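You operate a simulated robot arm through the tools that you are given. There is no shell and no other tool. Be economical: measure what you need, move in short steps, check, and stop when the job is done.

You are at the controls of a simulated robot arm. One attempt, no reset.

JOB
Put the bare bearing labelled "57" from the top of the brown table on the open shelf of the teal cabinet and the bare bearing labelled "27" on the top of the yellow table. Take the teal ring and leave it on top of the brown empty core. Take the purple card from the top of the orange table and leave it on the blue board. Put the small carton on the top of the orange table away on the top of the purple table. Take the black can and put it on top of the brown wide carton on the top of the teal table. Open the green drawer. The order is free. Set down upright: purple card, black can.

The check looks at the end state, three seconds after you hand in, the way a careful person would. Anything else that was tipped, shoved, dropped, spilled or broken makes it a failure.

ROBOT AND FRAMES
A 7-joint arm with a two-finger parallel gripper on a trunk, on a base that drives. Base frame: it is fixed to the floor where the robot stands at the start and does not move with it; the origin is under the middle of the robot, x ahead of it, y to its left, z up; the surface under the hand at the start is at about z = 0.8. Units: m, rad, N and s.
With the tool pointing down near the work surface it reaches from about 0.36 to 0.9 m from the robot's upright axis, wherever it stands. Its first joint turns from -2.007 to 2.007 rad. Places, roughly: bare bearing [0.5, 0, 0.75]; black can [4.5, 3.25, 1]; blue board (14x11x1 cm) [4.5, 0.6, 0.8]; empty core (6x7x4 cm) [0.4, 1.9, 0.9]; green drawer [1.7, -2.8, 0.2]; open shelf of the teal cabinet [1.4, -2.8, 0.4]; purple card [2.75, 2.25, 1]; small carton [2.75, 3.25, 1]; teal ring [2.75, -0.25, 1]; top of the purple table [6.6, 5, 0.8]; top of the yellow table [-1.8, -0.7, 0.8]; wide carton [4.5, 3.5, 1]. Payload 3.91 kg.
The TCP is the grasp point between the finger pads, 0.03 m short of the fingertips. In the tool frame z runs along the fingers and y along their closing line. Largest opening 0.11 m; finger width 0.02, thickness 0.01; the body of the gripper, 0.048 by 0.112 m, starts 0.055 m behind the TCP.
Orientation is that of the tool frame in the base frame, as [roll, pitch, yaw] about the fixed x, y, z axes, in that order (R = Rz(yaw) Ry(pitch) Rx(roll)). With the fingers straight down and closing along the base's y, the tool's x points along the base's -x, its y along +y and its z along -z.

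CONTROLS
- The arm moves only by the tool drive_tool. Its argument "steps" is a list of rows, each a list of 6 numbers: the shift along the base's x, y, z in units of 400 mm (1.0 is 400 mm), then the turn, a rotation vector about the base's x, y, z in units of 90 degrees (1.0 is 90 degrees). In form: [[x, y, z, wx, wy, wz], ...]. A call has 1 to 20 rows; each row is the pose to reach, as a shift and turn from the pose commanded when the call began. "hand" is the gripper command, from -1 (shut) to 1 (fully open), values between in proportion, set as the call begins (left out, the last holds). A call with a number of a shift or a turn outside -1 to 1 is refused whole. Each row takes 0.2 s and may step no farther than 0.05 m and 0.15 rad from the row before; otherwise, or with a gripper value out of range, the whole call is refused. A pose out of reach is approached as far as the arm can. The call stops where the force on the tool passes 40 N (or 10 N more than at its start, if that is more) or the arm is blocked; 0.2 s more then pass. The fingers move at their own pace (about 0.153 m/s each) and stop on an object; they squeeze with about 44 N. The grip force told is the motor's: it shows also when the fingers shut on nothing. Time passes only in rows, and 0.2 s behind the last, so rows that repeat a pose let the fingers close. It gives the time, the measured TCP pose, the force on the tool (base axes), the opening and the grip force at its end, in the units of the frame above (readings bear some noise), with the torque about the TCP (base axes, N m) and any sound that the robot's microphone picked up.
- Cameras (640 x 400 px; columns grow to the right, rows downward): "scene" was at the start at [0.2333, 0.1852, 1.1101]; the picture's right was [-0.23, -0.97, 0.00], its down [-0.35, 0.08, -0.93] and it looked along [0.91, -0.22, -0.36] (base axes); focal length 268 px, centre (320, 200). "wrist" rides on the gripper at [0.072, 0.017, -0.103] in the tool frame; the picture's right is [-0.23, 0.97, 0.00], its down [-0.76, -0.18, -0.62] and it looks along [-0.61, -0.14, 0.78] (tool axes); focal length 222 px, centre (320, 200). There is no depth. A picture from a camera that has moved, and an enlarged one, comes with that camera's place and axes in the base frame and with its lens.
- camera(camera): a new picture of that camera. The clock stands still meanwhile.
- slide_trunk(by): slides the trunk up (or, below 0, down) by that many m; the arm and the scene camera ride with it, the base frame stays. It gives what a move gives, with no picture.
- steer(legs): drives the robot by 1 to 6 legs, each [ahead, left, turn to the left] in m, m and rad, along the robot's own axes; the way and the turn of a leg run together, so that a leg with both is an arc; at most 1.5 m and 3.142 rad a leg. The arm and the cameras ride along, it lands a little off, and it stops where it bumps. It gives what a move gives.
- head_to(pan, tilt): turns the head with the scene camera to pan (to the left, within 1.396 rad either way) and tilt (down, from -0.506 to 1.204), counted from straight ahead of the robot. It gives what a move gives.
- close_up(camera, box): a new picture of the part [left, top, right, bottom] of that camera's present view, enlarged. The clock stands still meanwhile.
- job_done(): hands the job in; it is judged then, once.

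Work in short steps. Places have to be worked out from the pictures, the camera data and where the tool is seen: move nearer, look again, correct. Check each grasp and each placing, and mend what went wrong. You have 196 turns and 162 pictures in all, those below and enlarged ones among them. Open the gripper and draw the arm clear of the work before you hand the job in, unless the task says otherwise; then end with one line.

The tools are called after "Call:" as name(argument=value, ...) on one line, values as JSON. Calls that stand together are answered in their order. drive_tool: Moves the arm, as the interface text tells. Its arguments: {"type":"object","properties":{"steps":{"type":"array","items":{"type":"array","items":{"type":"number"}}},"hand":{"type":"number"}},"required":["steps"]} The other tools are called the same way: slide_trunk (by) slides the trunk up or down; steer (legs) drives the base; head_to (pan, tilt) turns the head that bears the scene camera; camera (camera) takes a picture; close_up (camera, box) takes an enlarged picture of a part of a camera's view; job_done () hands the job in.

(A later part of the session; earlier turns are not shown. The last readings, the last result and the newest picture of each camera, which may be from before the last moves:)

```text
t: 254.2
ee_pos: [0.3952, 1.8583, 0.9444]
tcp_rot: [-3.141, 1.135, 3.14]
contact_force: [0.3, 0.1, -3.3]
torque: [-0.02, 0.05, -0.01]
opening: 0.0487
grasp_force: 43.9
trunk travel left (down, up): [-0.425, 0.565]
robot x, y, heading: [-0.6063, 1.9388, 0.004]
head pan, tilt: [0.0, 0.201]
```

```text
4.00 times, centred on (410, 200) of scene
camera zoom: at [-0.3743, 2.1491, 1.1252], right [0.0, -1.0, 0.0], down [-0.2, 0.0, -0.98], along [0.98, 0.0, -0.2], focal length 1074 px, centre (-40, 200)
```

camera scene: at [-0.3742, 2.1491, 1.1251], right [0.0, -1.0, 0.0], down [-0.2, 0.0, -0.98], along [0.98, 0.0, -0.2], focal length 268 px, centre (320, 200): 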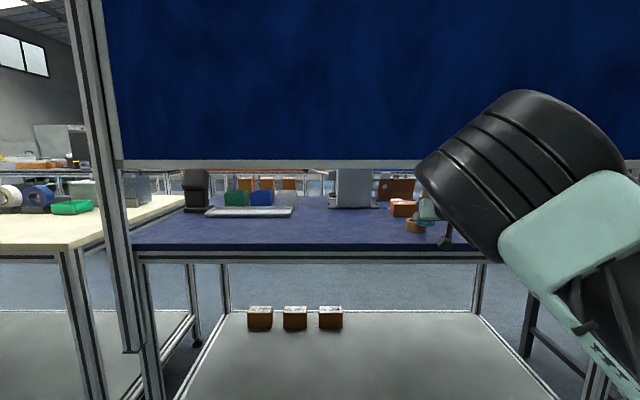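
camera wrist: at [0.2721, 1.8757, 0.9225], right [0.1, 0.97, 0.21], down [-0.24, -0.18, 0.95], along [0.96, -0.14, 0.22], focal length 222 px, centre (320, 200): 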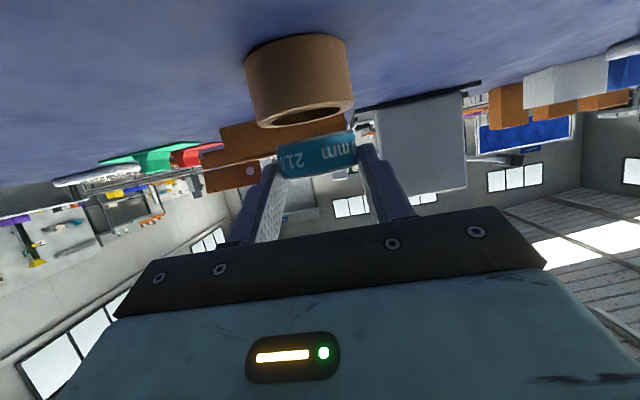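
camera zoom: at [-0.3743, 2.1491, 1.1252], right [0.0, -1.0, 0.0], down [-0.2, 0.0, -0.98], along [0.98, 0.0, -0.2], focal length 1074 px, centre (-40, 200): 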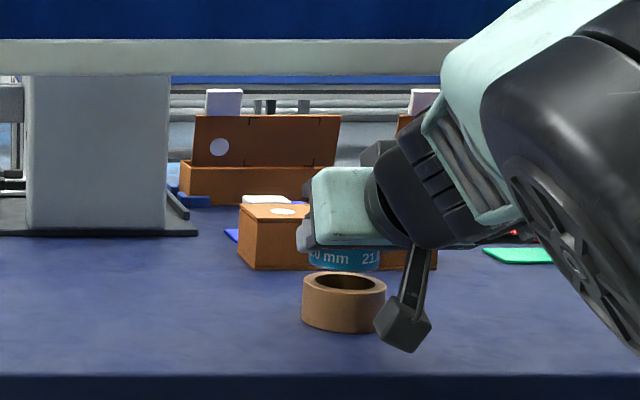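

Core (0.414, 1.857, 0.900) and ring (0.415, 1.858): aligned. Lower in 2 mm rows until contact.

Call:
drive_tool(steps=[[0, -0.002, -0.01, 0, 0, 0], [0, -0.002, -0.02, 0, 0, 0], [0, -0.002, -0.025, 0, 0, 0], [0, -0.002, -0.03, 0, 0, 0], [0, -0.002, -0.034, 0, 0, 0], [0, -0.002, -0.038, 0, 0, 0]])

Call:
close_up(camera="scene", box=[390, 190, 450, 240])

```text
t: 255.6
ee_pos: [0.3957, 1.8578, 0.93]
tcp_rot: [3.139, 1.137, 3.14]
contact_force: [0.8, -0.7, 1.6]
torque: [-0.04, -0.04, -0.02]
opening: 0.0488
grasp_force: 44.3
trunk travel left (down, up): [-0.425, 0.565]
robot x, y, heading: [-0.6087, 1.9408, 0.004]
head pan, tilt: [0.0, 0.201]
```

```text
8.00 times, centred on (420, 215) of scene
camera zoom: at [-0.3744, 2.1491, 1.1253], right [0.0, -1.0, 0.0], down [-0.2, 0.0, -0.98], along [0.98, 0.0, -0.2], focal length 2147 px, centre (-480, 80)
```

zoom: 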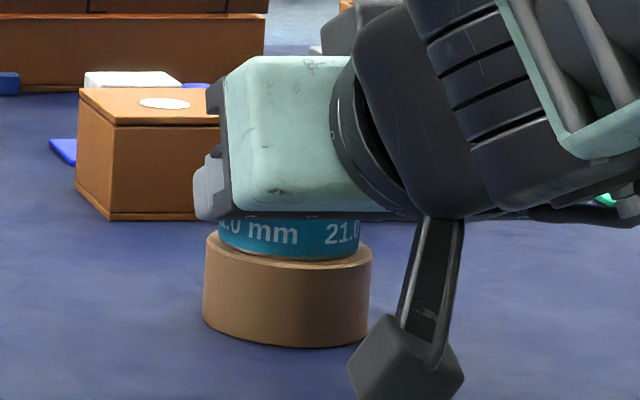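

Ring rests on the core (light contact). Open and withdraw along the tool axis.

Call:
drive_tool(steps=[[0, 0, 0, 0, 0, 0], [0, 0, 0, 0, 0, 0], [0, 0, 0, 0, 0, 0], [-0.04, 0, 0.015, 0, 0, 0], [-0.1, 0, 0.025, 0, 0, 0], [-0.2, 0, 0.025, 0, 0, 0], [-0.3, 0, 0.025, 0, 0, 0]], hand=1)

Call:
steer(legs=[[-0.3, 0, 0]])

Call:
camera(camera="wrist")

Call:
close_up(camera="scene", box=[340, 150, 480, 250])

```text
t: 257.2
ee_pos: [0.2747, 1.8575, 0.9404]
tcp_rot: [3.142, 1.136, -3.141]
contact_force: [-0.3, 0.5, 0.0]
torque: [0.0, -0.01, 0.03]
opening: 0.1101
grasp_force: 0.1
trunk travel left (down, up): [-0.425, 0.565]
robot x, y, heading: [-0.6095, 1.9409, 0.007]
head pan, tilt: [0.0, 0.201]
```

```text
t: 259.3
ee_pos: [-0.0279, 1.8531, 0.9402]
tcp_rot: [3.139, 1.135, 3.137]
contact_force: [1.0, -0.3, 0.1]
torque: [0.02, 0.02, -0.03]
opening: 0.1099
grasp_force: 0.0
trunk travel left (down, up): [-0.425, 0.565]
robot x, y, heading: [-0.9102, 1.9415, -0.006]
head pan, tilt: [0.0, 0.201]
```

```text
71 pictures are left
camera wrist: at [-0.1511, 1.8709, 0.9188], right [0.1, 0.97, 0.21], down [-0.25, -0.18, 0.95], along [0.96, -0.15, 0.22], focal length 222 px, centre (320, 200)
```

wrist: 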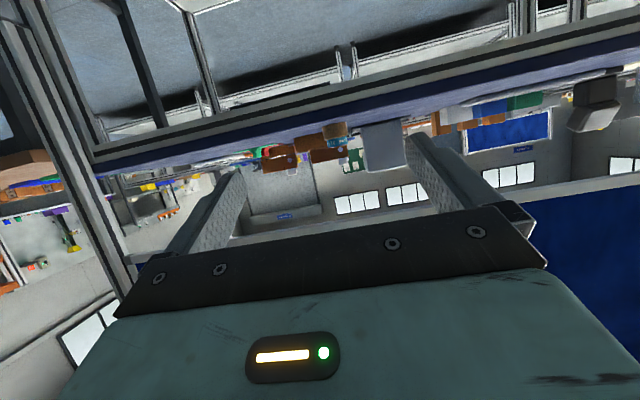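

```text
4.00 times, centred on (410, 200) of scene
camera zoom: at [-0.6757, 2.1475, 1.1252], right [0.0, -1.0, 0.0], down [-0.2, 0.0, -0.98], along [0.98, 0.0, -0.2], focal length 1074 px, centre (-40, 200)
```

zoom: 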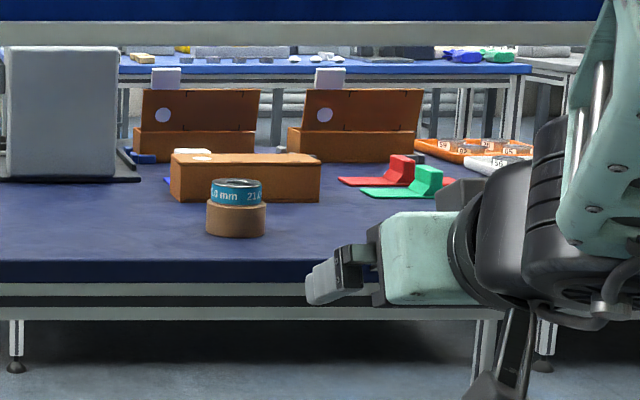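

The ring lies flat on the core. Now fold the tool back to vertical and nearer, for travel.

Call:
drive_tool(steps=[[-0.04, 0, 0.03, 0, 0.08, 0], [-0.1, 0, 0.06, 0, 0.16, 0], [-0.17, 0, 0.1, 0, 0.25, 0], [-0.24, 0, 0.15, 0, 0.34, 0], [-0.32, 0, 0.2, 0, 0.43, 0], [-0.4, 0, 0.25, 0, 0.52, 0], [-0.48, 0, 0.3, 0, 0.61, 0], [-0.55, 0, 0.35, 0, 0.7, 0], [-0.62, 0, 0.4, 0, 0.723, 0], [-0.7, 0, 0.45, 0, 0.723, 0], [-0.75, 0, 0.5, 0, 0.723, 0]])

Call:
steer(legs=[[0.25, -0.4, 0], [0, -1.4, 0], [0, -1.4, 0], [0, -0.4, 0], [1.4, 0, 0], [0.9, 0, 0]])

```text
t: 261.7
ee_pos: [-0.3281, 1.8545, 1.1403]
tcp_rot: [-3.137, 0.001, 3.139]
contact_force: [0.3, -0.1, 0.2]
torque: [0.0, 0.01, -0.02]
opening: 0.1102
grasp_force: 0.2
out of reach, approached as far as the arm can: row 1
trunk travel left (down, up): [-0.425, 0.565]
robot x, y, heading: [-0.9138, 1.9421, 0.002]
head pan, tilt: [0.0, 0.201]
```

```text
t: 291.0
ee_pos: [2.2318, -1.7405, 1.1408]
tcp_rot: [-3.136, 0.001, -3.128]
contact_force: [-0.1, 0.1, 1.1]
torque: [0.02, 0.02, 0.0]
opening: 0.1098
grasp_force: 0.0
trunk travel left (down, up): [-0.425, 0.565]
robot x, y, heading: [1.6489, -1.6637, 0.009]
head pan, tilt: [0.0, 0.201]
```

At (1.65, -1.66). Go north along the aisle to y≈2.2 facing the orange table.

Call:
steer(legs=[[0, 1.4, -0.009], [0, 1.4, 0], [0, 1.1, 0]])

Call:
head_to(pan=0.1, tilt=0.45)

Call:
camera(camera="scene")

```text
t: 309.8
ee_pos: [2.2247, 2.149, 1.1401]
tcp_rot: [-3.139, 0.0, 3.136]
contact_force: [0.0, -0.5, -0.1]
torque: [0.01, -0.06, -0.06]
opening: 0.11
grasp_force: 0.1
trunk travel left (down, up): [-0.425, 0.565]
robot x, y, heading: [1.64, 2.2403, -0.01]
head pan, tilt: [0.0, 0.201]
```

```text
t: 310.5
ee_pos: [2.2235, 2.1487, 1.1412]
tcp_rot: [-3.137, 0.0, 3.136]
contact_force: [0.7, -0.8, 0.3]
torque: [0.05, 0.02, 0.01]
opening: 0.1098
grasp_force: 0.1
trunk travel left (down, up): [-0.425, 0.565]
robot x, y, heading: [1.6436, 2.2378, -0.005]
head pan, tilt: [0.099, 0.45]
```

```text
69 pictures are left
camera scene: at [1.8755, 2.4541, 1.102], right [0.09, -1.0, 0.0], down [-0.43, -0.04, -0.9], along [0.9, 0.09, -0.43], focal length 268 px, centre (320, 200)
```

scene: 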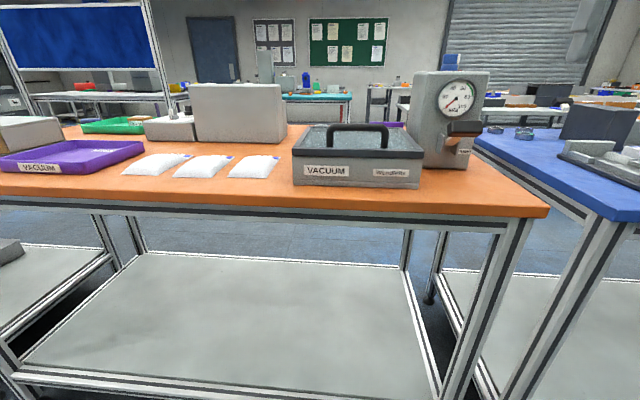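

The card seems to be behind the grey box (a purple bit shows). Raise the trunk for a higher view.

Call:
slide_trunk(by=0.4)

Call:
head_to(pan=0.0, tilt=0.65)

Call:
camera(camera="scene")

```text
t: 314.4
ee_pos: [2.224, 2.1495, 1.5401]
tcp_rot: [-3.138, 0.0, 3.139]
contact_force: [-0.6, -0.1, -0.9]
torque: [-0.05, 0.0, 0.02]
opening: 0.11
grasp_force: 0.0
trunk travel left (down, up): [-0.825, 0.165]
robot x, y, heading: [1.6397, 2.238, -0.004]
head pan, tilt: [0.099, 0.45]
```

```text
t: 315.1
ee_pos: [2.2245, 2.1489, 1.5418]
tcp_rot: [-3.139, 0.001, 3.138]
contact_force: [-0.2, 0.1, -0.3]
torque: [0.03, 0.03, 0.02]
opening: 0.11
grasp_force: 0.0
trunk travel left (down, up): [-0.825, 0.165]
robot x, y, heading: [1.6397, 2.2404, -0.004]
head pan, tilt: [0.0, 0.649]
```

```text
68 pictures are left
camera scene: at [1.8708, 2.445, 1.4842], right [0.0, -1.0, 0.0], down [-0.6, 0.0, -0.8], along [0.8, 0.0, -0.6], focal length 268 px, centre (320, 200)
```

scene: 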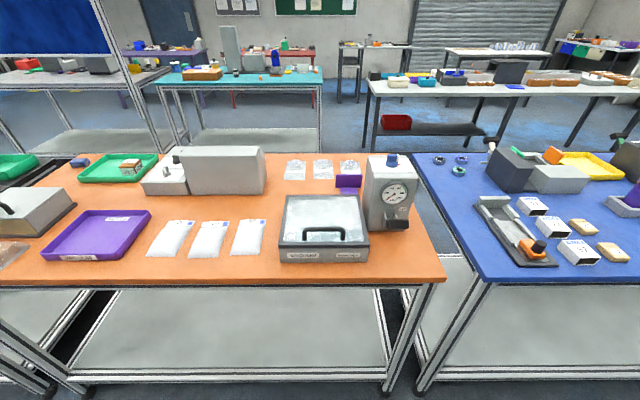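

Call:
close_up(camera="scene", box=[270, 140, 430, 240])

Call:
close_up(camera="scene", box=[60, 130, 220, 230])

Call:
close_up(camera="scene", box=[110, 20, 430, 140])

```text
4.00 times, centred on (350, 190) of scene
camera zoom: at [1.8708, 2.445, 1.4842], right [0.0, -1.0, 0.0], down [-0.6, 0.0, -0.8], along [0.8, 0.0, -0.6], focal length 1074 px, centre (200, 240)
```

zoom: 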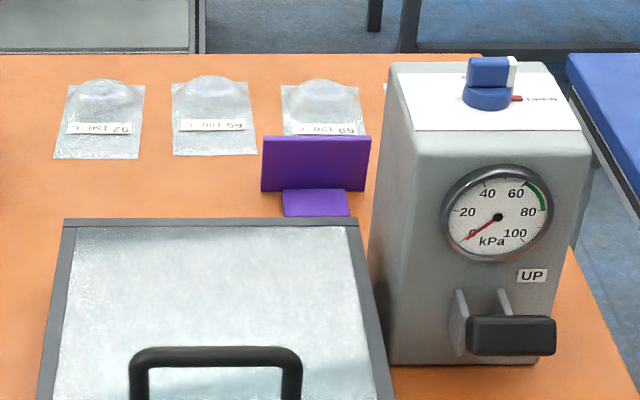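

```text
4.00 times, centred on (140, 180) of scene
camera zoom: at [1.8708, 2.445, 1.4842], right [0.0, -1.0, 0.0], down [-0.6, 0.0, -0.8], along [0.8, 0.0, -0.6], focal length 1074 px, centre (1040, 280)
```

zoom: 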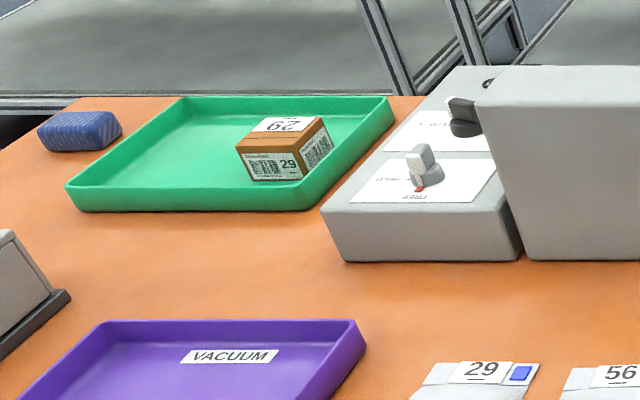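

```text
2.00 times, centred on (270, 80) of scene
camera zoom: at [1.8708, 2.445, 1.4842], right [0.0, -1.0, 0.0], down [-0.6, 0.0, -0.8], along [0.8, 0.0, -0.6], focal length 537 px, centre (420, 440)
```

zoom: 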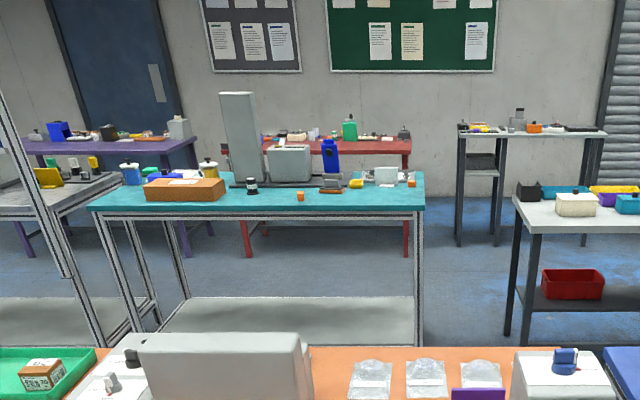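

The purple card is an L-shaped stand, plate ~10.5 cm wide, ~6 cm tall at about (2.745, 2.335), foot toward me. I'll lower the trunk 0.2, move closer, and yaw the tool so the fingers close along x.

Call:
steer(legs=[[0.25, 0, 0]])

Call:
slide_trunk(by=-0.2)

Call:
drive_tool(steps=[[0, 0.04, 0, 0, 0, -0.09], [0, 0.08, 0, 0, 0, -0.18], [0, 0.12, 0, 0, 0, -0.27], [0, 0.16, 0, 0, 0, -0.36], [0.05, 0.2, 0, 0, 0, -0.45], [0.1, 0.24, 0, 0, 0, -0.54], [0.15, 0.28, 0, 0, 0, -0.63], [0.2, 0.32, 0, 0, 0, -0.72], [0.25, 0.36, 0, 0, 0, -0.81], [0.3, 0.4, 0, 0, 0, -0.9], [0.35, 0.44, 0, 0, 0, -1.0]])

Call:
camera(camera="scene")

Call:
camera(camera="wrist")

```text
t: 316.9
ee_pos: [2.4725, 2.1457, 1.5399]
tcp_rot: [-3.139, -0.001, 3.134]
contact_force: [-0.4, 0.0, 0.7]
torque: [0.01, -0.03, -0.01]
opening: 0.11
grasp_force: 0.0
trunk travel left (down, up): [-0.825, 0.165]
robot x, y, heading: [1.89, 2.2362, -0.005]
head pan, tilt: [0.0, 0.649]
```

```text
t: 319.1
ee_pos: [2.4731, 2.1462, 1.3408]
tcp_rot: [-3.14, 0.001, 3.134]
contact_force: [-0.9, 0.6, 0.0]
torque: [-0.04, 0.02, 0.0]
opening: 0.1102
grasp_force: 0.1
trunk travel left (down, up): [-0.625, 0.365]
robot x, y, heading: [1.8866, 2.2377, -0.005]
head pan, tilt: [0.0, 0.649]
```

```text
refused: row 11 steps farther than a row can; nothing moved
```

```text
64 pictures are left
camera scene: at [2.1199, 2.4431, 1.2842], right [-0.01, -1.0, 0.0], down [-0.6, 0.0, -0.8], along [0.8, -0.01, -0.6], focal length 268 px, centre (320, 200)
```

scene: 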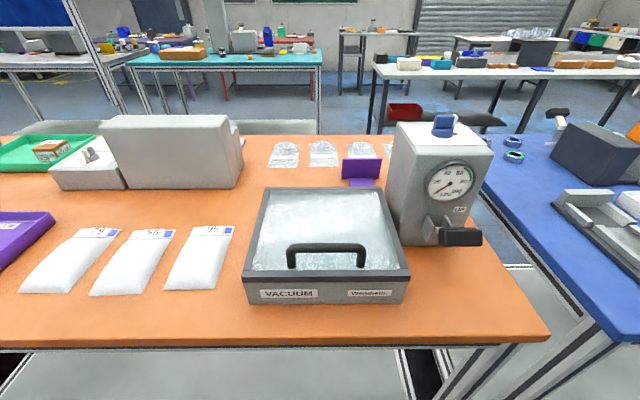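

```text
63 pictures are left
camera wrist: at [2.4007, 2.164, 1.4441], right [0.23, 0.97, 0.0], down [0.76, -0.18, 0.62], along [0.61, -0.15, -0.78], focal length 222 px, centre (320, 200)
```

wrist: 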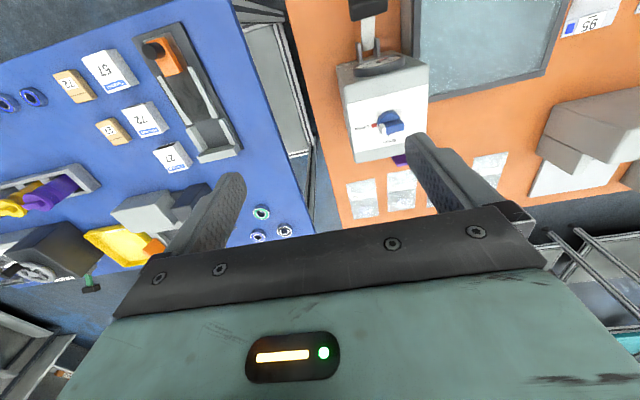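

Resend the yaw move with allowed steps, ending near (2.70, 2.32, 1.25).

Call:
drive_tool(steps=[[0.05, 0.04, 0, 0, 0, -0.09], [0.1, 0.08, 0, 0, 0, -0.18], [0.15, 0.12, 0, 0, 0, -0.27], [0.2, 0.16, 0, 0, 0, -0.36], [0.25, 0.2, -0.02, 0, 0, -0.45], [0.3, 0.24, -0.05, 0, 0, -0.54], [0.35, 0.28, -0.08, 0, 0, -0.63], [0.4, 0.32, -0.11, 0, 0, -0.72], [0.45, 0.36, -0.15, 0, 0, -0.81], [0.5, 0.4, -0.19, 0, 0, -0.9], [0.56, 0.435, -0.22, 0, 0, -0.99], [0.56, 0.435, -0.22, 0, 0, -0.995]])

Call:
camera(camera="wrist")

```text
t: 321.7
ee_pos: [2.6735, 2.3089, 1.2485]
tcp_rot: [-3.139, 0.0, 1.625]
contact_force: [0.2, -0.3, 0.5]
torque: [-0.02, 0.02, 0.02]
opening: 0.11
grasp_force: 0.1
out of reach, approached as far as the arm can: row 10, 11, 12
trunk travel left (down, up): [-0.625, 0.365]
robot x, y, heading: [1.8878, 2.2377, -0.007]
head pan, tilt: [0.0, 0.649]
```

```text
62 pictures are left
camera wrist: at [2.6878, 2.3815, 1.3527], right [0.98, -0.17, 0.0], down [-0.13, -0.77, 0.62], along [-0.11, -0.61, -0.78], focal length 222 px, centre (320, 200)
```

wrist: 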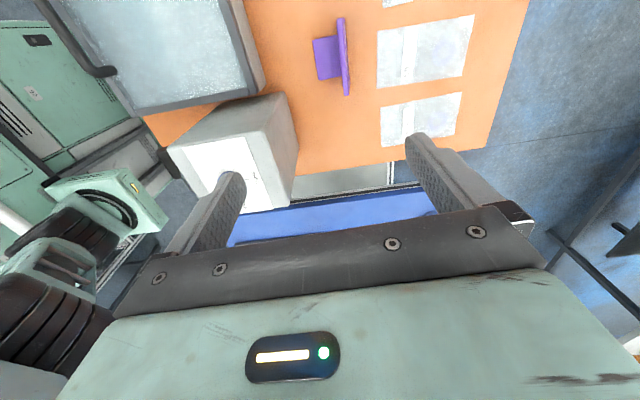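

Card plate: x≈2.715, y 2.282–2.383, top z≈0.963. Check how the forearm clears the gauge device before descending.

Call:
drive_tool(steps=[[0.05, 0.03, -0.1, 0, 0, 0], [0.1, 0.065, -0.2, 0, 0, 0], [0.1, 0.065, -0.3, 0, 0, 0], [0.1, 0.065, -0.38, 0, 0, 0], [0.1, 0.065, -0.38, 0, 0, 0]], hand=0.1)

Call:
camera(camera="scene")

Call:
camera(camera="wrist")

```text
t: 322.9
ee_pos: [2.7151, 2.3372, 1.0975]
tcp_rot: [-3.137, 0.001, 1.626]
contact_force: [0.3, 0.2, 0.0]
torque: [-0.01, 0.02, 0.03]
opening: 0.0606
grasp_force: 0.0
trunk travel left (down, up): [-0.625, 0.365]
robot x, y, heading: [1.8909, 2.2377, -0.005]
head pan, tilt: [0.0, 0.649]
```

```text
61 pictures are left
camera scene: at [2.1199, 2.4431, 1.2841], right [-0.01, -1.0, 0.0], down [-0.6, 0.0, -0.8], along [0.8, -0.01, -0.6], focal length 268 px, centre (320, 200)
```

scene: 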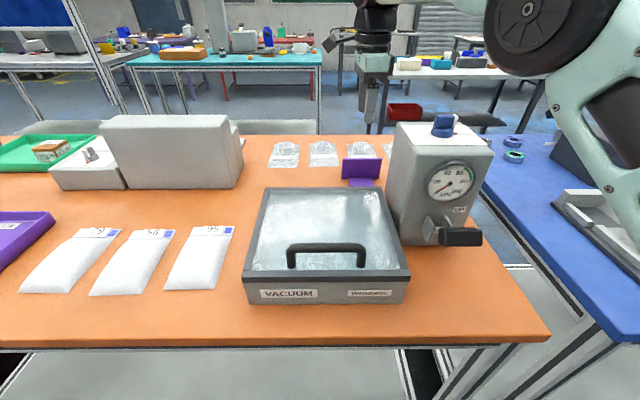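

```text
60 pictures are left
camera wrist: at [2.7291, 2.4089, 1.2005], right [0.98, -0.17, 0.0], down [-0.13, -0.77, 0.62], along [-0.11, -0.61, -0.78], focal length 222 px, centre (320, 200)
```

wrist: 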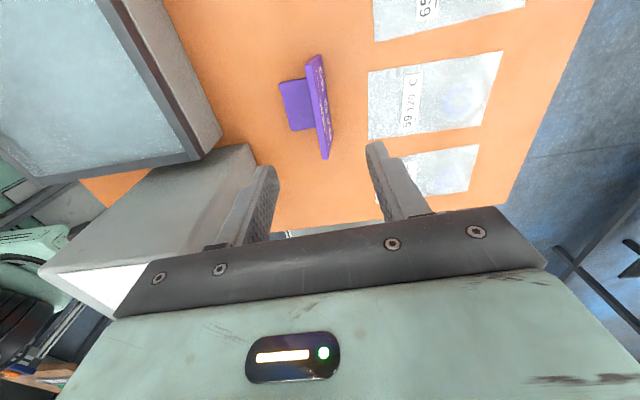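

Aligned over the plate. Descend to z≈0.945, close, check.

Call:
drive_tool(steps=[[-0.002, 0, -0.1, 0, 0, 0], [-0.004, 0, -0.2, 0, 0, 0], [-0.004, 0, -0.3, 0, 0, 0], [-0.004, 0, -0.36, 0, 0, 0], [-0.004, 0, -0.381, 0, 0, 0], [-0.004, 0, -0.381, 0, 0, 0]])

Call:
camera(camera="scene")

Call:
camera(camera="wrist")

```text
t: 324.3
ee_pos: [2.7144, 2.335, 0.9426]
tcp_rot: [-3.139, 0.0, 1.626]
contact_force: [-0.7, 0.5, -0.4]
torque: [0.0, 0.03, 0.0]
opening: 0.0605
grasp_force: 0.1
trunk travel left (down, up): [-0.625, 0.365]
robot x, y, heading: [1.8909, 2.2383, -0.008]
head pan, tilt: [0.0, 0.649]
```

```text
59 pictures are left
camera scene: at [2.1199, 2.4431, 1.2841], right [-0.01, -1.0, 0.0], down [-0.6, 0.0, -0.8], along [0.8, -0.01, -0.6], focal length 268 px, centre (320, 200)
```

scene: 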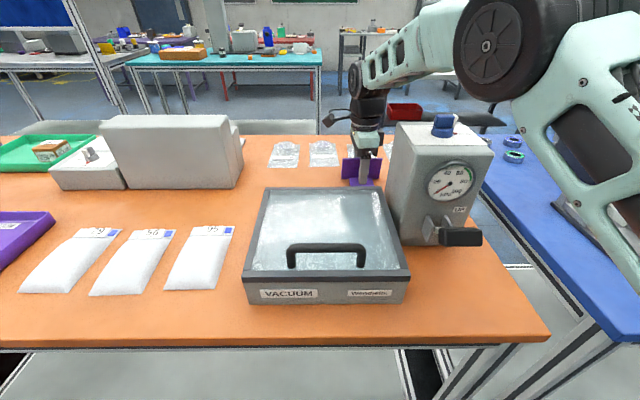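

```text
58 pictures are left
camera wrist: at [2.7269, 2.4078, 1.0461], right [0.98, -0.17, 0.0], down [-0.13, -0.77, 0.62], along [-0.11, -0.61, -0.78], focal length 222 px, centre (320, 200)
```

wrist: 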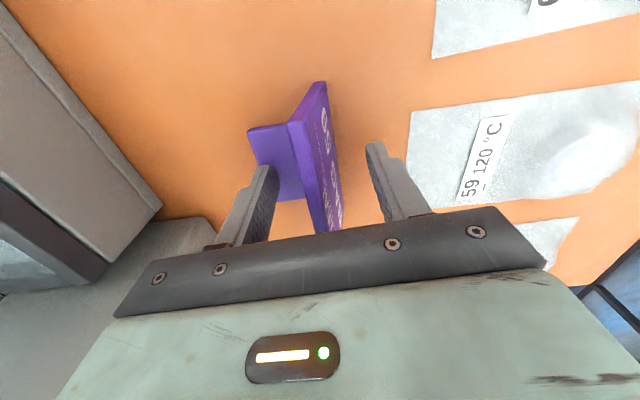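

The plate is between the fingers. Close and lift straight up.

Call:
drive_tool(steps=[[0, 0, 0, 0, 0, 0], [0, 0, 0, 0, 0, 0], [0, 0, 0, 0, 0, 0]], hand=-1)

Call:
drive_tool(steps=[[0, 0, 0.05, 0, 0, 0], [0, 0, 0.15, 0, 0, 0], [0, 0, 0.25, 0, 0, 0], [0, 0, 0.35, 0, 0, 0], [0, 0, 0.45, 0, 0, 0], [0, 0, 0.55, 0, 0, 0], [0, 0, 0.65, 0, 0, 0], [0, 0, 0.7, 0, 0, 0]])

Call:
camera(camera="wrist")

```text
t: 325.1
ee_pos: [2.713, 2.3352, 0.9426]
tcp_rot: [-3.14, 0.0, 1.627]
contact_force: [-0.3, -0.3, 0.0]
torque: [-0.01, -0.03, 0.02]
opening: 0.0074
grasp_force: 43.9
trunk travel left (down, up): [-0.625, 0.365]
robot x, y, heading: [1.8883, 2.2366, -0.004]
head pan, tilt: [0.0, 0.649]
```

```text
t: 326.9
ee_pos: [2.6995, 2.3299, 1.202]
tcp_rot: [-3.138, 0.001, 1.625]
contact_force: [0.3, 0.6, -0.5]
torque: [0.0, 0.03, -0.01]
opening: 0.0071
grasp_force: 43.9
out of reach, approached as far as the arm can: row 7, 8
trunk travel left (down, up): [-0.625, 0.365]
robot x, y, heading: [1.8897, 2.237, -0.006]
head pan, tilt: [0.0, 0.649]
```

```text
57 pictures are left
camera wrist: at [2.7134, 2.4038, 1.3054], right [0.98, -0.17, 0.0], down [-0.13, -0.77, 0.62], along [-0.11, -0.61, -0.78], focal length 222 px, centre (320, 200)
```

wrist: 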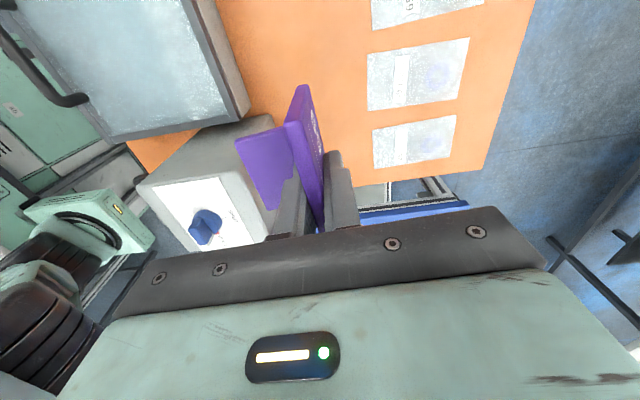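

Card held upright. Raise the trunk, back off, fold the arm in, then drive south around the tables.

Call:
slide_trunk(by=0.2)

Call:
steer(legs=[[-0.27, 0, 0]])

Call:
drive_tool(steps=[[-0.1, -0.05, 0, 0, 0, 0], [-0.2, -0.1, 0, 0, 0, 0], [-0.3, -0.15, 0, 0, 0, 0], [-0.4, -0.2, 0, 0, 0, 0], [-0.5, -0.25, 0, 0, 0, 0], [-0.6, -0.3, 0, 0, 0, 0]])

Call:
steer(legs=[[0, -1.4, 0.005], [0, -1.4, 0], [0, -0.9, 0], [1.3, 0, 0], [0.8, 0, 0]])

```text
t: 329.0
ee_pos: [2.7003, 2.3302, 1.401]
tcp_rot: [-3.137, 0.0, 1.628]
contact_force: [0.0, 0.2, -0.5]
torque: [0.03, 0.01, 0.04]
opening: 0.0077
grasp_force: 43.6
trunk travel left (down, up): [-0.825, 0.165]
robot x, y, heading: [1.8937, 2.2398, -0.01]
head pan, tilt: [0.0, 0.649]
```

```text
t: 330.9
ee_pos: [2.4322, 2.3331, 1.4014]
tcp_rot: [-3.138, 0.0, 1.629]
contact_force: [-0.1, 0.5, -1.0]
torque: [-0.04, -0.03, 0.01]
opening: 0.0071
grasp_force: 44.0
trunk travel left (down, up): [-0.825, 0.165]
robot x, y, heading: [1.6207, 2.241, -0.01]
head pan, tilt: [0.0, 0.649]
```

```text
t: 332.3
ee_pos: [2.1911, 2.2142, 1.4016]
tcp_rot: [-3.138, 0.001, 1.628]
contact_force: [0.8, 0.4, -0.1]
torque: [-0.03, 0.06, 0.0]
opening: 0.0073
grasp_force: 44.3
trunk travel left (down, up): [-0.825, 0.165]
robot x, y, heading: [1.6213, 2.2368, -0.008]
head pan, tilt: [0.0, 0.649]
```

```text
t: 360.2
ee_pos: [4.3551, -1.3831, 1.4032]
tcp_rot: [-3.138, 0.001, 1.673]
contact_force: [0.2, -0.3, -1.4]
torque: [0.01, -0.01, -0.02]
opening: 0.0071
grasp_force: 44.4
trunk travel left (down, up): [-0.825, 0.165]
robot x, y, heading: [3.7843, -1.3811, 0.043]
head pan, tilt: [0.0, 0.649]
```

At (3.78, -1.38). Look left (north) up the aisle before driving.

Call:
head_to(pan=1.0, tilt=0.5)

Call:
camera(camera="scene")

```text
t: 361.5
ee_pos: [4.3568, -1.3831, 1.4024]
tcp_rot: [-3.138, 0.0, 1.674]
contact_force: [0.6, -0.2, -0.6]
torque: [0.0, 0.0, 0.0]
opening: 0.0071
grasp_force: 44.4
trunk travel left (down, up): [-0.825, 0.165]
robot x, y, heading: [3.7823, -1.3784, 0.039]
head pan, tilt: [1.0, 0.499]
```

```text
56 pictures are left
camera scene: at [3.9658, -1.0916, 1.4975], right [0.86, -0.51, 0.0], down [-0.24, -0.41, -0.88], along [0.44, 0.76, -0.48], focal length 268 px, centre (320, 200)
```

scene: 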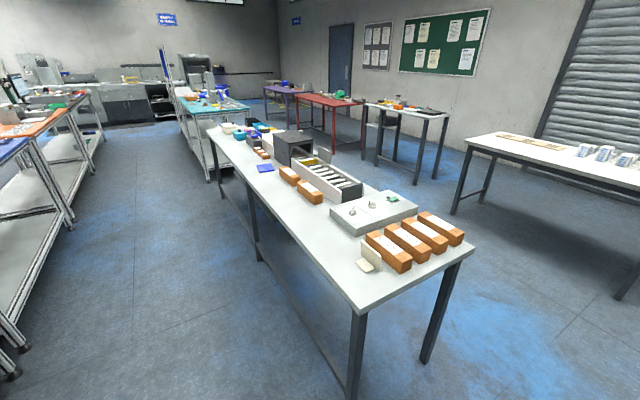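

Board is at about (4.50, 0.585) near the white table's west edge (x≈4.35). Straighten and slide left to y≈0.55.

Call:
steer(legs=[[0, 0, -0.04], [0, 1.4, 0], [0, 0.53, 0]])

Call:
head_to(pan=-0.1, tilt=0.85)

Call:
camera(camera="scene")

Call:
camera(camera="wrist")

```text
t: 371.5
ee_pos: [4.3643, 0.5079, 1.4021]
tcp_rot: [-3.136, -0.002, 1.623]
contact_force: [0.3, -0.3, -0.6]
torque: [0.03, -0.02, -0.01]
opening: 0.0074
grasp_force: 44.3
trunk travel left (down, up): [-0.825, 0.165]
robot x, y, heading: [3.7948, 0.5355, -0.007]
head pan, tilt: [1.0, 0.499]
```

```text
t: 372.8
ee_pos: [4.365, 0.5064, 1.4019]
tcp_rot: [-3.139, -0.001, 1.624]
contact_force: [0.6, -0.1, -0.7]
torque: [0.02, 0.0, -0.02]
opening: 0.0072
grasp_force: 43.6
trunk travel left (down, up): [-0.825, 0.165]
robot x, y, heading: [3.7942, 0.5367, -0.006]
head pan, tilt: [-0.099, 0.85]
```

```text
55 pictures are left
camera scene: at [4.0171, 0.7325, 1.4675], right [-0.11, -0.99, 0.0], down [-0.75, 0.08, -0.66], along [0.66, -0.07, -0.75], focal length 268 px, centre (320, 200)
```

scene: 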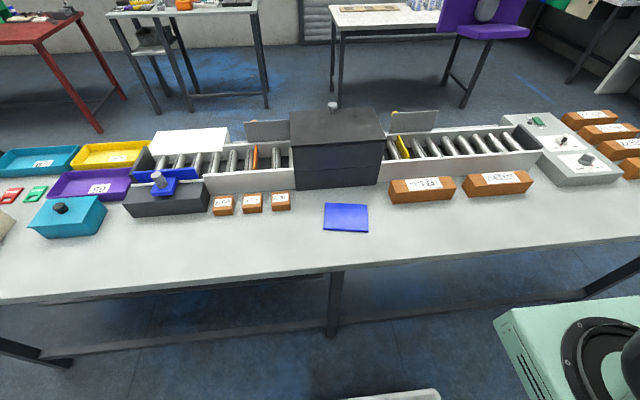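

```text
54 pictures are left
camera wrist: at [4.3789, 0.5803, 1.5057], right [0.98, -0.17, 0.0], down [-0.13, -0.77, 0.62], along [-0.11, -0.61, -0.78], focal length 222 px, centre (320, 200)
```

wrist: 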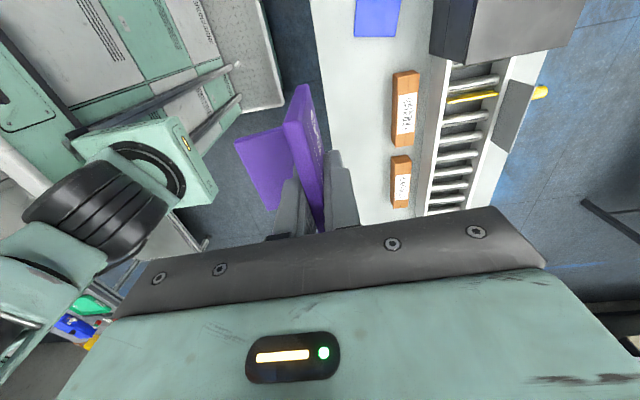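

Board centre (4.514, 0.599). Lower the trunk 0.4 and move the card over it (TCP 4.535, 0.599).

Call:
slide_trunk(by=-0.4)

Call:
drive_tool(steps=[[0.08, 0.04, 0, 0, 0, 0], [0.16, 0.09, 0, 0, 0, 0], [0.25, 0.14, -0.02, 0, 0, 0], [0.34, 0.19, -0.05, 0, 0, 0], [0.425, 0.232, -0.1, 0, 0, 0], [0.425, 0.232, -0.2, 0, 0, 0], [0.425, 0.232, -0.25, 0, 0, 0], [0.425, 0.232, -0.25, 0, 0, 0]])

Call:
camera(camera="scene")

Call:
camera(camera="wrist")

```text
t: 376.7
ee_pos: [4.3648, 0.5069, 1.0019]
tcp_rot: [-3.139, 0.0, 1.624]
contact_force: [-0.1, -0.6, -0.6]
torque: [0.02, 0.03, -0.01]
opening: 0.007
grasp_force: 44.3
trunk travel left (down, up): [-0.425, 0.565]
robot x, y, heading: [3.7964, 0.5367, -0.008]
head pan, tilt: [-0.099, 0.85]
```

```text
t: 378.5
ee_pos: [4.536, 0.6021, 0.8983]
tcp_rot: [-3.14, -0.001, 1.624]
contact_force: [0.1, -0.2, -0.5]
torque: [0.0, 0.0, -0.02]
opening: 0.0071
grasp_force: 44.1
trunk travel left (down, up): [-0.425, 0.565]
robot x, y, heading: [3.7954, 0.535, -0.002]
head pan, tilt: [-0.099, 0.85]
```

```text
53 pictures are left
camera scene: at [4.0171, 0.7325, 1.0675], right [-0.11, -0.99, 0.0], down [-0.75, 0.08, -0.66], along [0.66, -0.07, -0.75], focal length 268 px, centre (320, 200)
```

scene: 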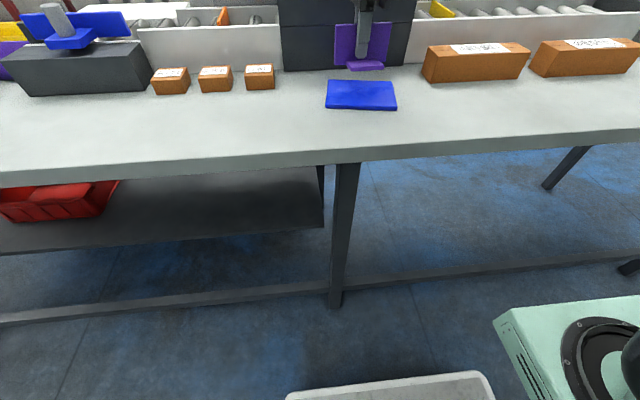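

```text
52 pictures are left
camera wrist: at [4.5502, 0.6749, 1.0035], right [0.98, -0.17, 0.0], down [-0.13, -0.77, 0.62], along [-0.11, -0.61, -0.78], focal length 222 px, centre (320, 200)
```

wrist: 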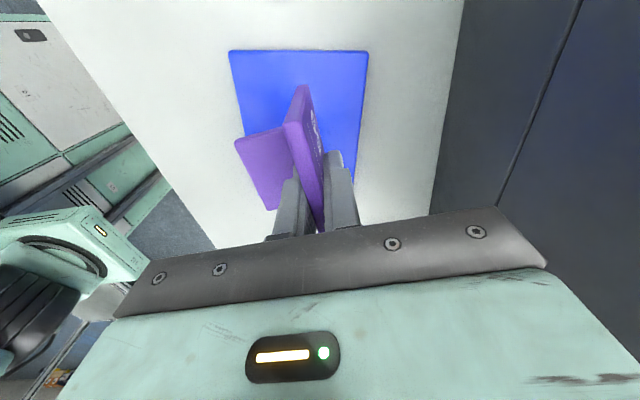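

Card sits well within the board outline. Shift y -5 mm and lower in small rows to contact (~0.853).

Call:
drive_tool(steps=[[0.005, -0.013, -0.04, 0, 0, 0], [0.005, -0.013, -0.075, 0, 0, 0], [0.005, -0.013, -0.09, 0, 0, 0], [0.005, -0.013, -0.1, 0, 0, 0], [0.005, -0.013, -0.105, 0, 0, 0], [0.005, -0.013, -0.11, 0, 0, 0], [0.005, -0.013, -0.115, 0, 0, 0], [0.005, -0.013, -0.12, 0, 0, 0]])

Call:
close_up(camera="scene", box=[280, 20, 440, 130])

```text
t: 380.3
ee_pos: [4.5364, 0.595, 0.8543]
tcp_rot: [-3.138, 0.0, 1.624]
contact_force: [-0.1, -0.3, -0.1]
torque: [0.01, 0.04, 0.0]
opening: 0.0075
grasp_force: 43.6
trunk travel left (down, up): [-0.425, 0.565]
robot x, y, heading: [3.7952, 0.5343, -0.007]
head pan, tilt: [-0.099, 0.85]
```

```text
3.64 times, centred on (360, 75) of scene
camera zoom: at [4.0171, 0.7325, 1.0675], right [-0.11, -0.99, 0.0], down [-0.75, 0.08, -0.66], along [0.66, -0.07, -0.75], focal length 976 px, centre (174, 654)
```

zoom: 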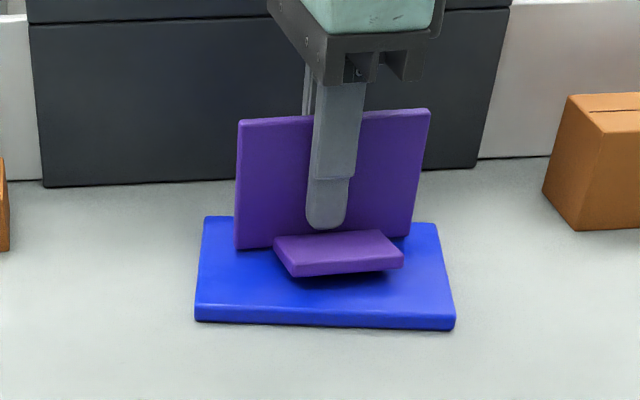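

Almost down; a small gap remains. Continue in 1–1.5 mm rows.

Call:
drive_tool(steps=[[0, 0, -0.003, 0, 0, 0], [0, 0, -0.006, 0, 0, 0], [0, 0, -0.009, 0, 0, 0], [0, 0, -0.012, 0, 0, 0], [0, 0, -0.015, 0, 0, 0]])

Call:
close_up(camera="scene", box=[280, 20, 440, 130])

```text
t: 381.5
ee_pos: [4.5365, 0.5961, 0.8519]
tcp_rot: [3.137, -0.003, 1.625]
contact_force: [-0.8, -1.2, 31.3]
torque: [-0.45, 0.03, -0.02]
opening: 0.0072
grasp_force: 43.7
trunk travel left (down, up): [-0.425, 0.565]
robot x, y, heading: [3.7928, 0.5389, -0.007]
head pan, tilt: [-0.099, 0.85]
```

```text
3.64 times, centred on (360, 75) of scene
camera zoom: at [4.0161, 0.7324, 1.0683], right [-0.11, -0.99, 0.0], down [-0.75, 0.08, -0.66], along [0.66, -0.07, -0.75], focal length 976 px, centre (174, 654)
```

zoom: 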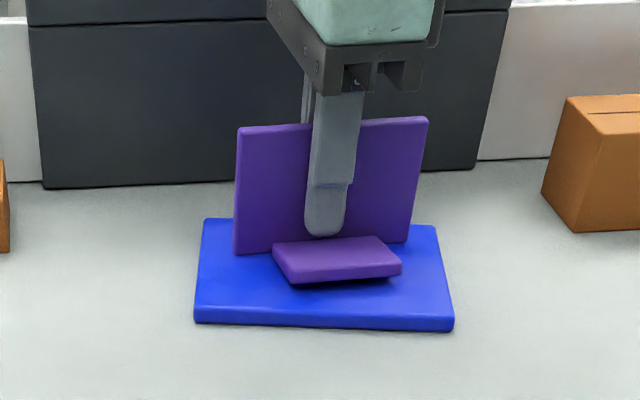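

Contact (31 N). Relieve the force and open.

Call:
drive_tool(steps=[[0, 0, 0.004, 0, 0, 0], [0, 0, 0.008, 0, 0, 0], [0, 0, 0.01, 0, 0, 0]])

Call:
drive_tool(steps=[[0, 0, 0, 0, 0, 0], [0, 0, 0, 0, 0, 0], [0, 0, 0.05, 0, 0, 0], [0, 0, 0.15, 0, 0, 0], [0, 0, 0.25, 0, 0, 0], [-0.05, 0, 0.35, 0, 0, 0], [-0.15, 0, 0.4, 0, 0, 0]], hand=0.0)

Call:
close_up(camera="scene", box=[280, 20, 440, 130])

```text
t: 382.3
ee_pos: [4.5365, 0.5941, 0.8515]
tcp_rot: [-3.137, 0.0, 1.623]
contact_force: [5.5, 2.4, 19.2]
torque: [0.06, -0.24, 0.03]
opening: 0.007
grasp_force: 44.0
trunk travel left (down, up): [-0.425, 0.565]
robot x, y, heading: [3.7903, 0.5362, -0.008]
head pan, tilt: [-0.099, 0.85]
```

```text
t: 383.9
ee_pos: [4.4775, 0.5941, 1.0112]
tcp_rot: [-3.136, 0.002, 1.626]
contact_force: [0.4, 0.3, -0.8]
torque: [0.01, 0.02, 0.01]
opening: 0.0551
grasp_force: 0.3
trunk travel left (down, up): [-0.425, 0.565]
robot x, y, heading: [3.7949, 0.5371, -0.005]
head pan, tilt: [-0.099, 0.85]
```

```text
3.64 times, centred on (360, 75) of scene
camera zoom: at [4.0174, 0.7326, 1.0674], right [-0.11, -0.99, 0.0], down [-0.75, 0.08, -0.66], along [0.66, -0.07, -0.75], focal length 976 px, centre (174, 654)
```

zoom: 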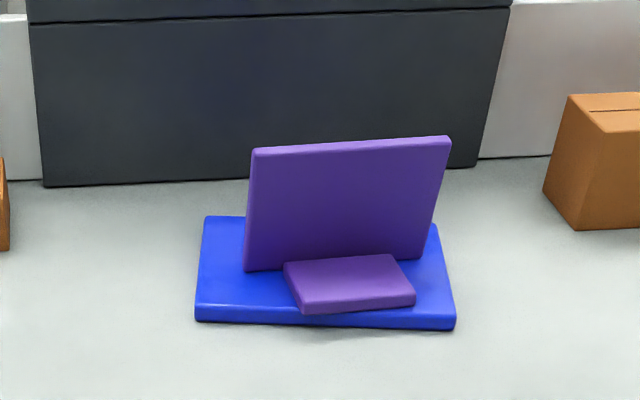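

The card stands on the board but appears to have shifted a bit toward me. Check with the wrist camera.

Call:
camera(camera="wrist")

```text
48 pictures are left
camera wrist: at [4.4909, 0.6672, 1.1148], right [0.98, -0.17, 0.0], down [-0.13, -0.77, 0.63], along [-0.11, -0.61, -0.78], focal length 222 px, centre (320, 200)
```

wrist: 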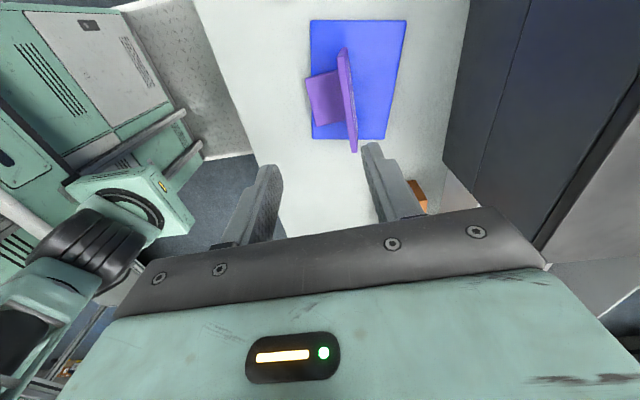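

Call:
close_up(camera="wrist", box=[290, 5, 430, 165])

```text
2.50 times, centred on (360, 85) of wrist
camera zoom: at [4.4909, 0.6672, 1.1148], right [0.98, -0.17, 0.0], down [-0.13, -0.77, 0.63], along [-0.11, -0.61, -0.78], focal length 555 px, centre (220, 488)
```

zoom: 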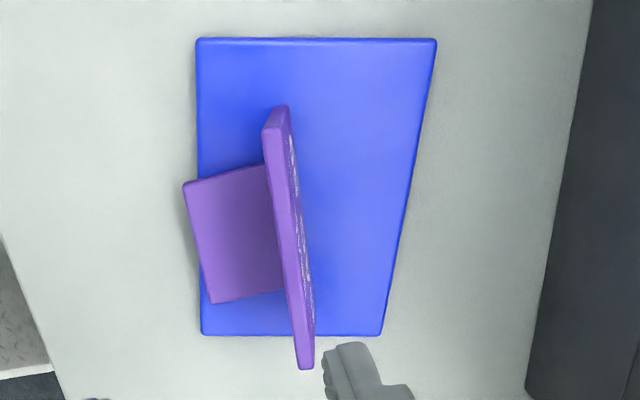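

The foot slightly overhangs the board's near edge (plate now at x≈4.505). I'll regrasp and shift it ~2.5 cm farther in. Go over the plate and descend.

Call:
drive_tool(steps=[[0.07, 0.01, -0.03, 0, 0, 0], [0.07, 0.01, -0.13, 0, 0, 0], [0.07, 0.01, -0.23, 0, 0, 0], [0.07, 0.01, -0.33, 0, 0, 0], [0.07, 0.01, -0.37, 0, 0, 0], [0.07, 0.01, -0.37, 0, 0, 0]])

Call:
close_up(camera="scene", box=[280, 20, 440, 130])

```text
t: 385.3
ee_pos: [4.5028, 0.5986, 0.8634]
tcp_rot: [-3.139, 0.001, 1.625]
contact_force: [0.6, 0.5, 0.3]
torque: [-0.04, 0.04, 0.0]
opening: 0.055
grasp_force: 0.2
trunk travel left (down, up): [-0.425, 0.565]
robot x, y, heading: [3.7939, 0.5393, -0.011]
head pan, tilt: [-0.099, 0.85]
```

```text
3.64 times, centred on (360, 75) of scene
camera zoom: at [4.0171, 0.7325, 1.0675], right [-0.11, -0.99, 0.0], down [-0.75, 0.08, -0.66], along [0.66, -0.07, -0.75], focal length 976 px, centre (174, 654)
```

zoom: 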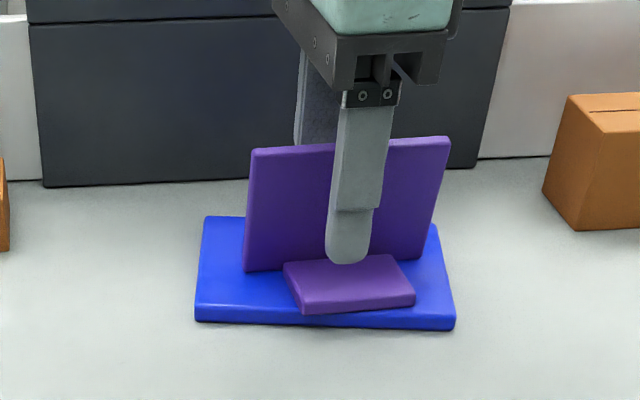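

Earlier the near fingertip dragged the foot as it opened; now the tip is above the foot. Close, lift 8 mm, shift +x 25 mm.

Call:
drive_tool(steps=[[0, 0, 0, 0, 0, 0], [0, 0, 0, 0, 0, 0], [0, 0, 0, 0, 0, 0], [0, 0, 0.02, 0, 0, 0], [0.03, 0, 0.02, 0, 0, 0], [0.0625, -0.005, 0.02, 0, 0, 0], [0.0625, -0.005, 0.02, 0, 0, 0]], hand=-1)

Call:
drive_tool(steps=[[0, 0, -0.008, 0, 0, 0], [0, 0, -0.013, 0, 0, 0], [0, 0, -0.017, 0, 0, 0], [0, 0, -0.019, 0, 0, 0], [0, 0, -0.019, 0, 0, 0]])

Call:
close_up(camera="scene", box=[280, 20, 440, 130])

```text
t: 386.9
ee_pos: [4.5294, 0.5977, 0.8719]
tcp_rot: [-3.138, 0.001, 1.623]
contact_force: [0.7, -1.2, -0.7]
torque: [0.03, -0.01, -0.04]
opening: 0.0069
grasp_force: 44.2
trunk travel left (down, up): [-0.425, 0.565]
robot x, y, heading: [3.7942, 0.5373, -0.005]
head pan, tilt: [-0.099, 0.85]
```

```text
t: 388.1
ee_pos: [4.5291, 0.5962, 0.8654]
tcp_rot: [-3.138, 0.0, 1.626]
contact_force: [-0.5, 0.6, -0.4]
torque: [-0.04, 0.05, -0.03]
opening: 0.007
grasp_force: 44.0
trunk travel left (down, up): [-0.425, 0.565]
robot x, y, heading: [3.7955, 0.5363, -0.005]
head pan, tilt: [-0.099, 0.85]
```

```text
3.64 times, centred on (360, 75) of scene
camera zoom: at [4.0171, 0.7325, 1.0675], right [-0.11, -0.99, 0.0], down [-0.75, 0.08, -0.66], along [0.66, -0.07, -0.75], focal length 976 px, centre (174, 654)
```

zoom: 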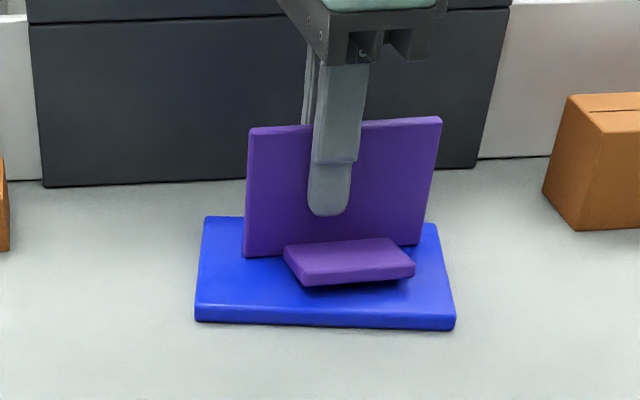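

Now ~2 mm above the board. Lower 2 mm, open, lift, and check.

Call:
drive_tool(steps=[[0, 0, -0.003, 0, 0, 0], [0, 0, -0.005, 0, 0, 0], [0, 0, -0.005, 0, 0, 0]])

Call:
drive_tool(steps=[[0, 0, 0, 0, 0, 0], [0, 0, 0, 0, 0, 0], [0, 0, 0, 0, 0, 0], [0, 0, 0.06, 0, 0, 0], [0, 0, 0.16, 0, 0, 0], [0, 0, 0.26, 0, 0, 0], [0, 0, 0.36, 0, 0, 0], [-0.1, 0, 0.4, 0, 0, 0]], hand=-0.1)

Call:
close_up(camera="scene", box=[280, 20, 440, 130])

Call:
close_up(camera="wrist", box=[270, 5, 430, 165])

```text
t: 388.9
ee_pos: [4.5289, 0.5974, 0.8641]
tcp_rot: [-3.139, 0.001, 1.624]
contact_force: [-1.3, -0.4, 12.2]
torque: [-0.13, 0.04, -0.02]
opening: 0.0072
grasp_force: 43.7
trunk travel left (down, up): [-0.425, 0.565]
robot x, y, heading: [3.7933, 0.5339, -0.006]
head pan, tilt: [-0.099, 0.85]
```

```text
t: 390.7
ee_pos: [4.4909, 0.5972, 1.0218]
tcp_rot: [-3.135, 0.0, 1.624]
contact_force: [0.1, 0.3, -0.2]
torque: [0.0, -0.01, 0.01]
opening: 0.0497
grasp_force: 0.0
trunk travel left (down, up): [-0.425, 0.565]
robot x, y, heading: [3.7958, 0.5305, -0.003]
head pan, tilt: [-0.099, 0.85]
```

```text
3.64 times, centred on (360, 75) of scene
camera zoom: at [4.0174, 0.7326, 1.0674], right [-0.11, -0.99, 0.0], down [-0.75, 0.08, -0.66], along [0.66, -0.07, -0.75], focal length 976 px, centre (174, 654)
```

zoom: 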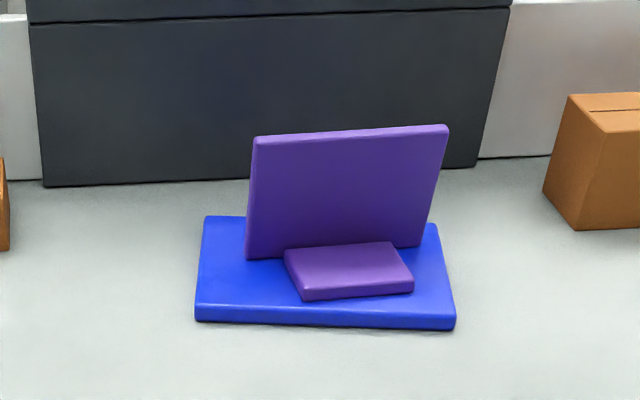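

```text
2.50 times, centred on (350, 85) of wrist
camera zoom: at [4.506, 0.6709, 1.125], right [0.98, -0.17, 0.0], down [-0.13, -0.77, 0.62], along [-0.11, -0.61, -0.78], focal length 555 px, centre (245, 488)
```

zoom: 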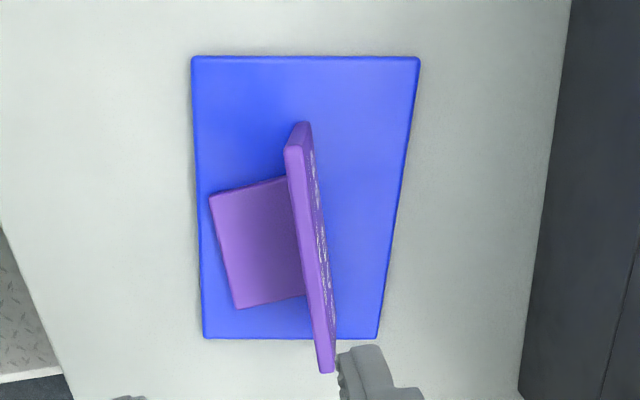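

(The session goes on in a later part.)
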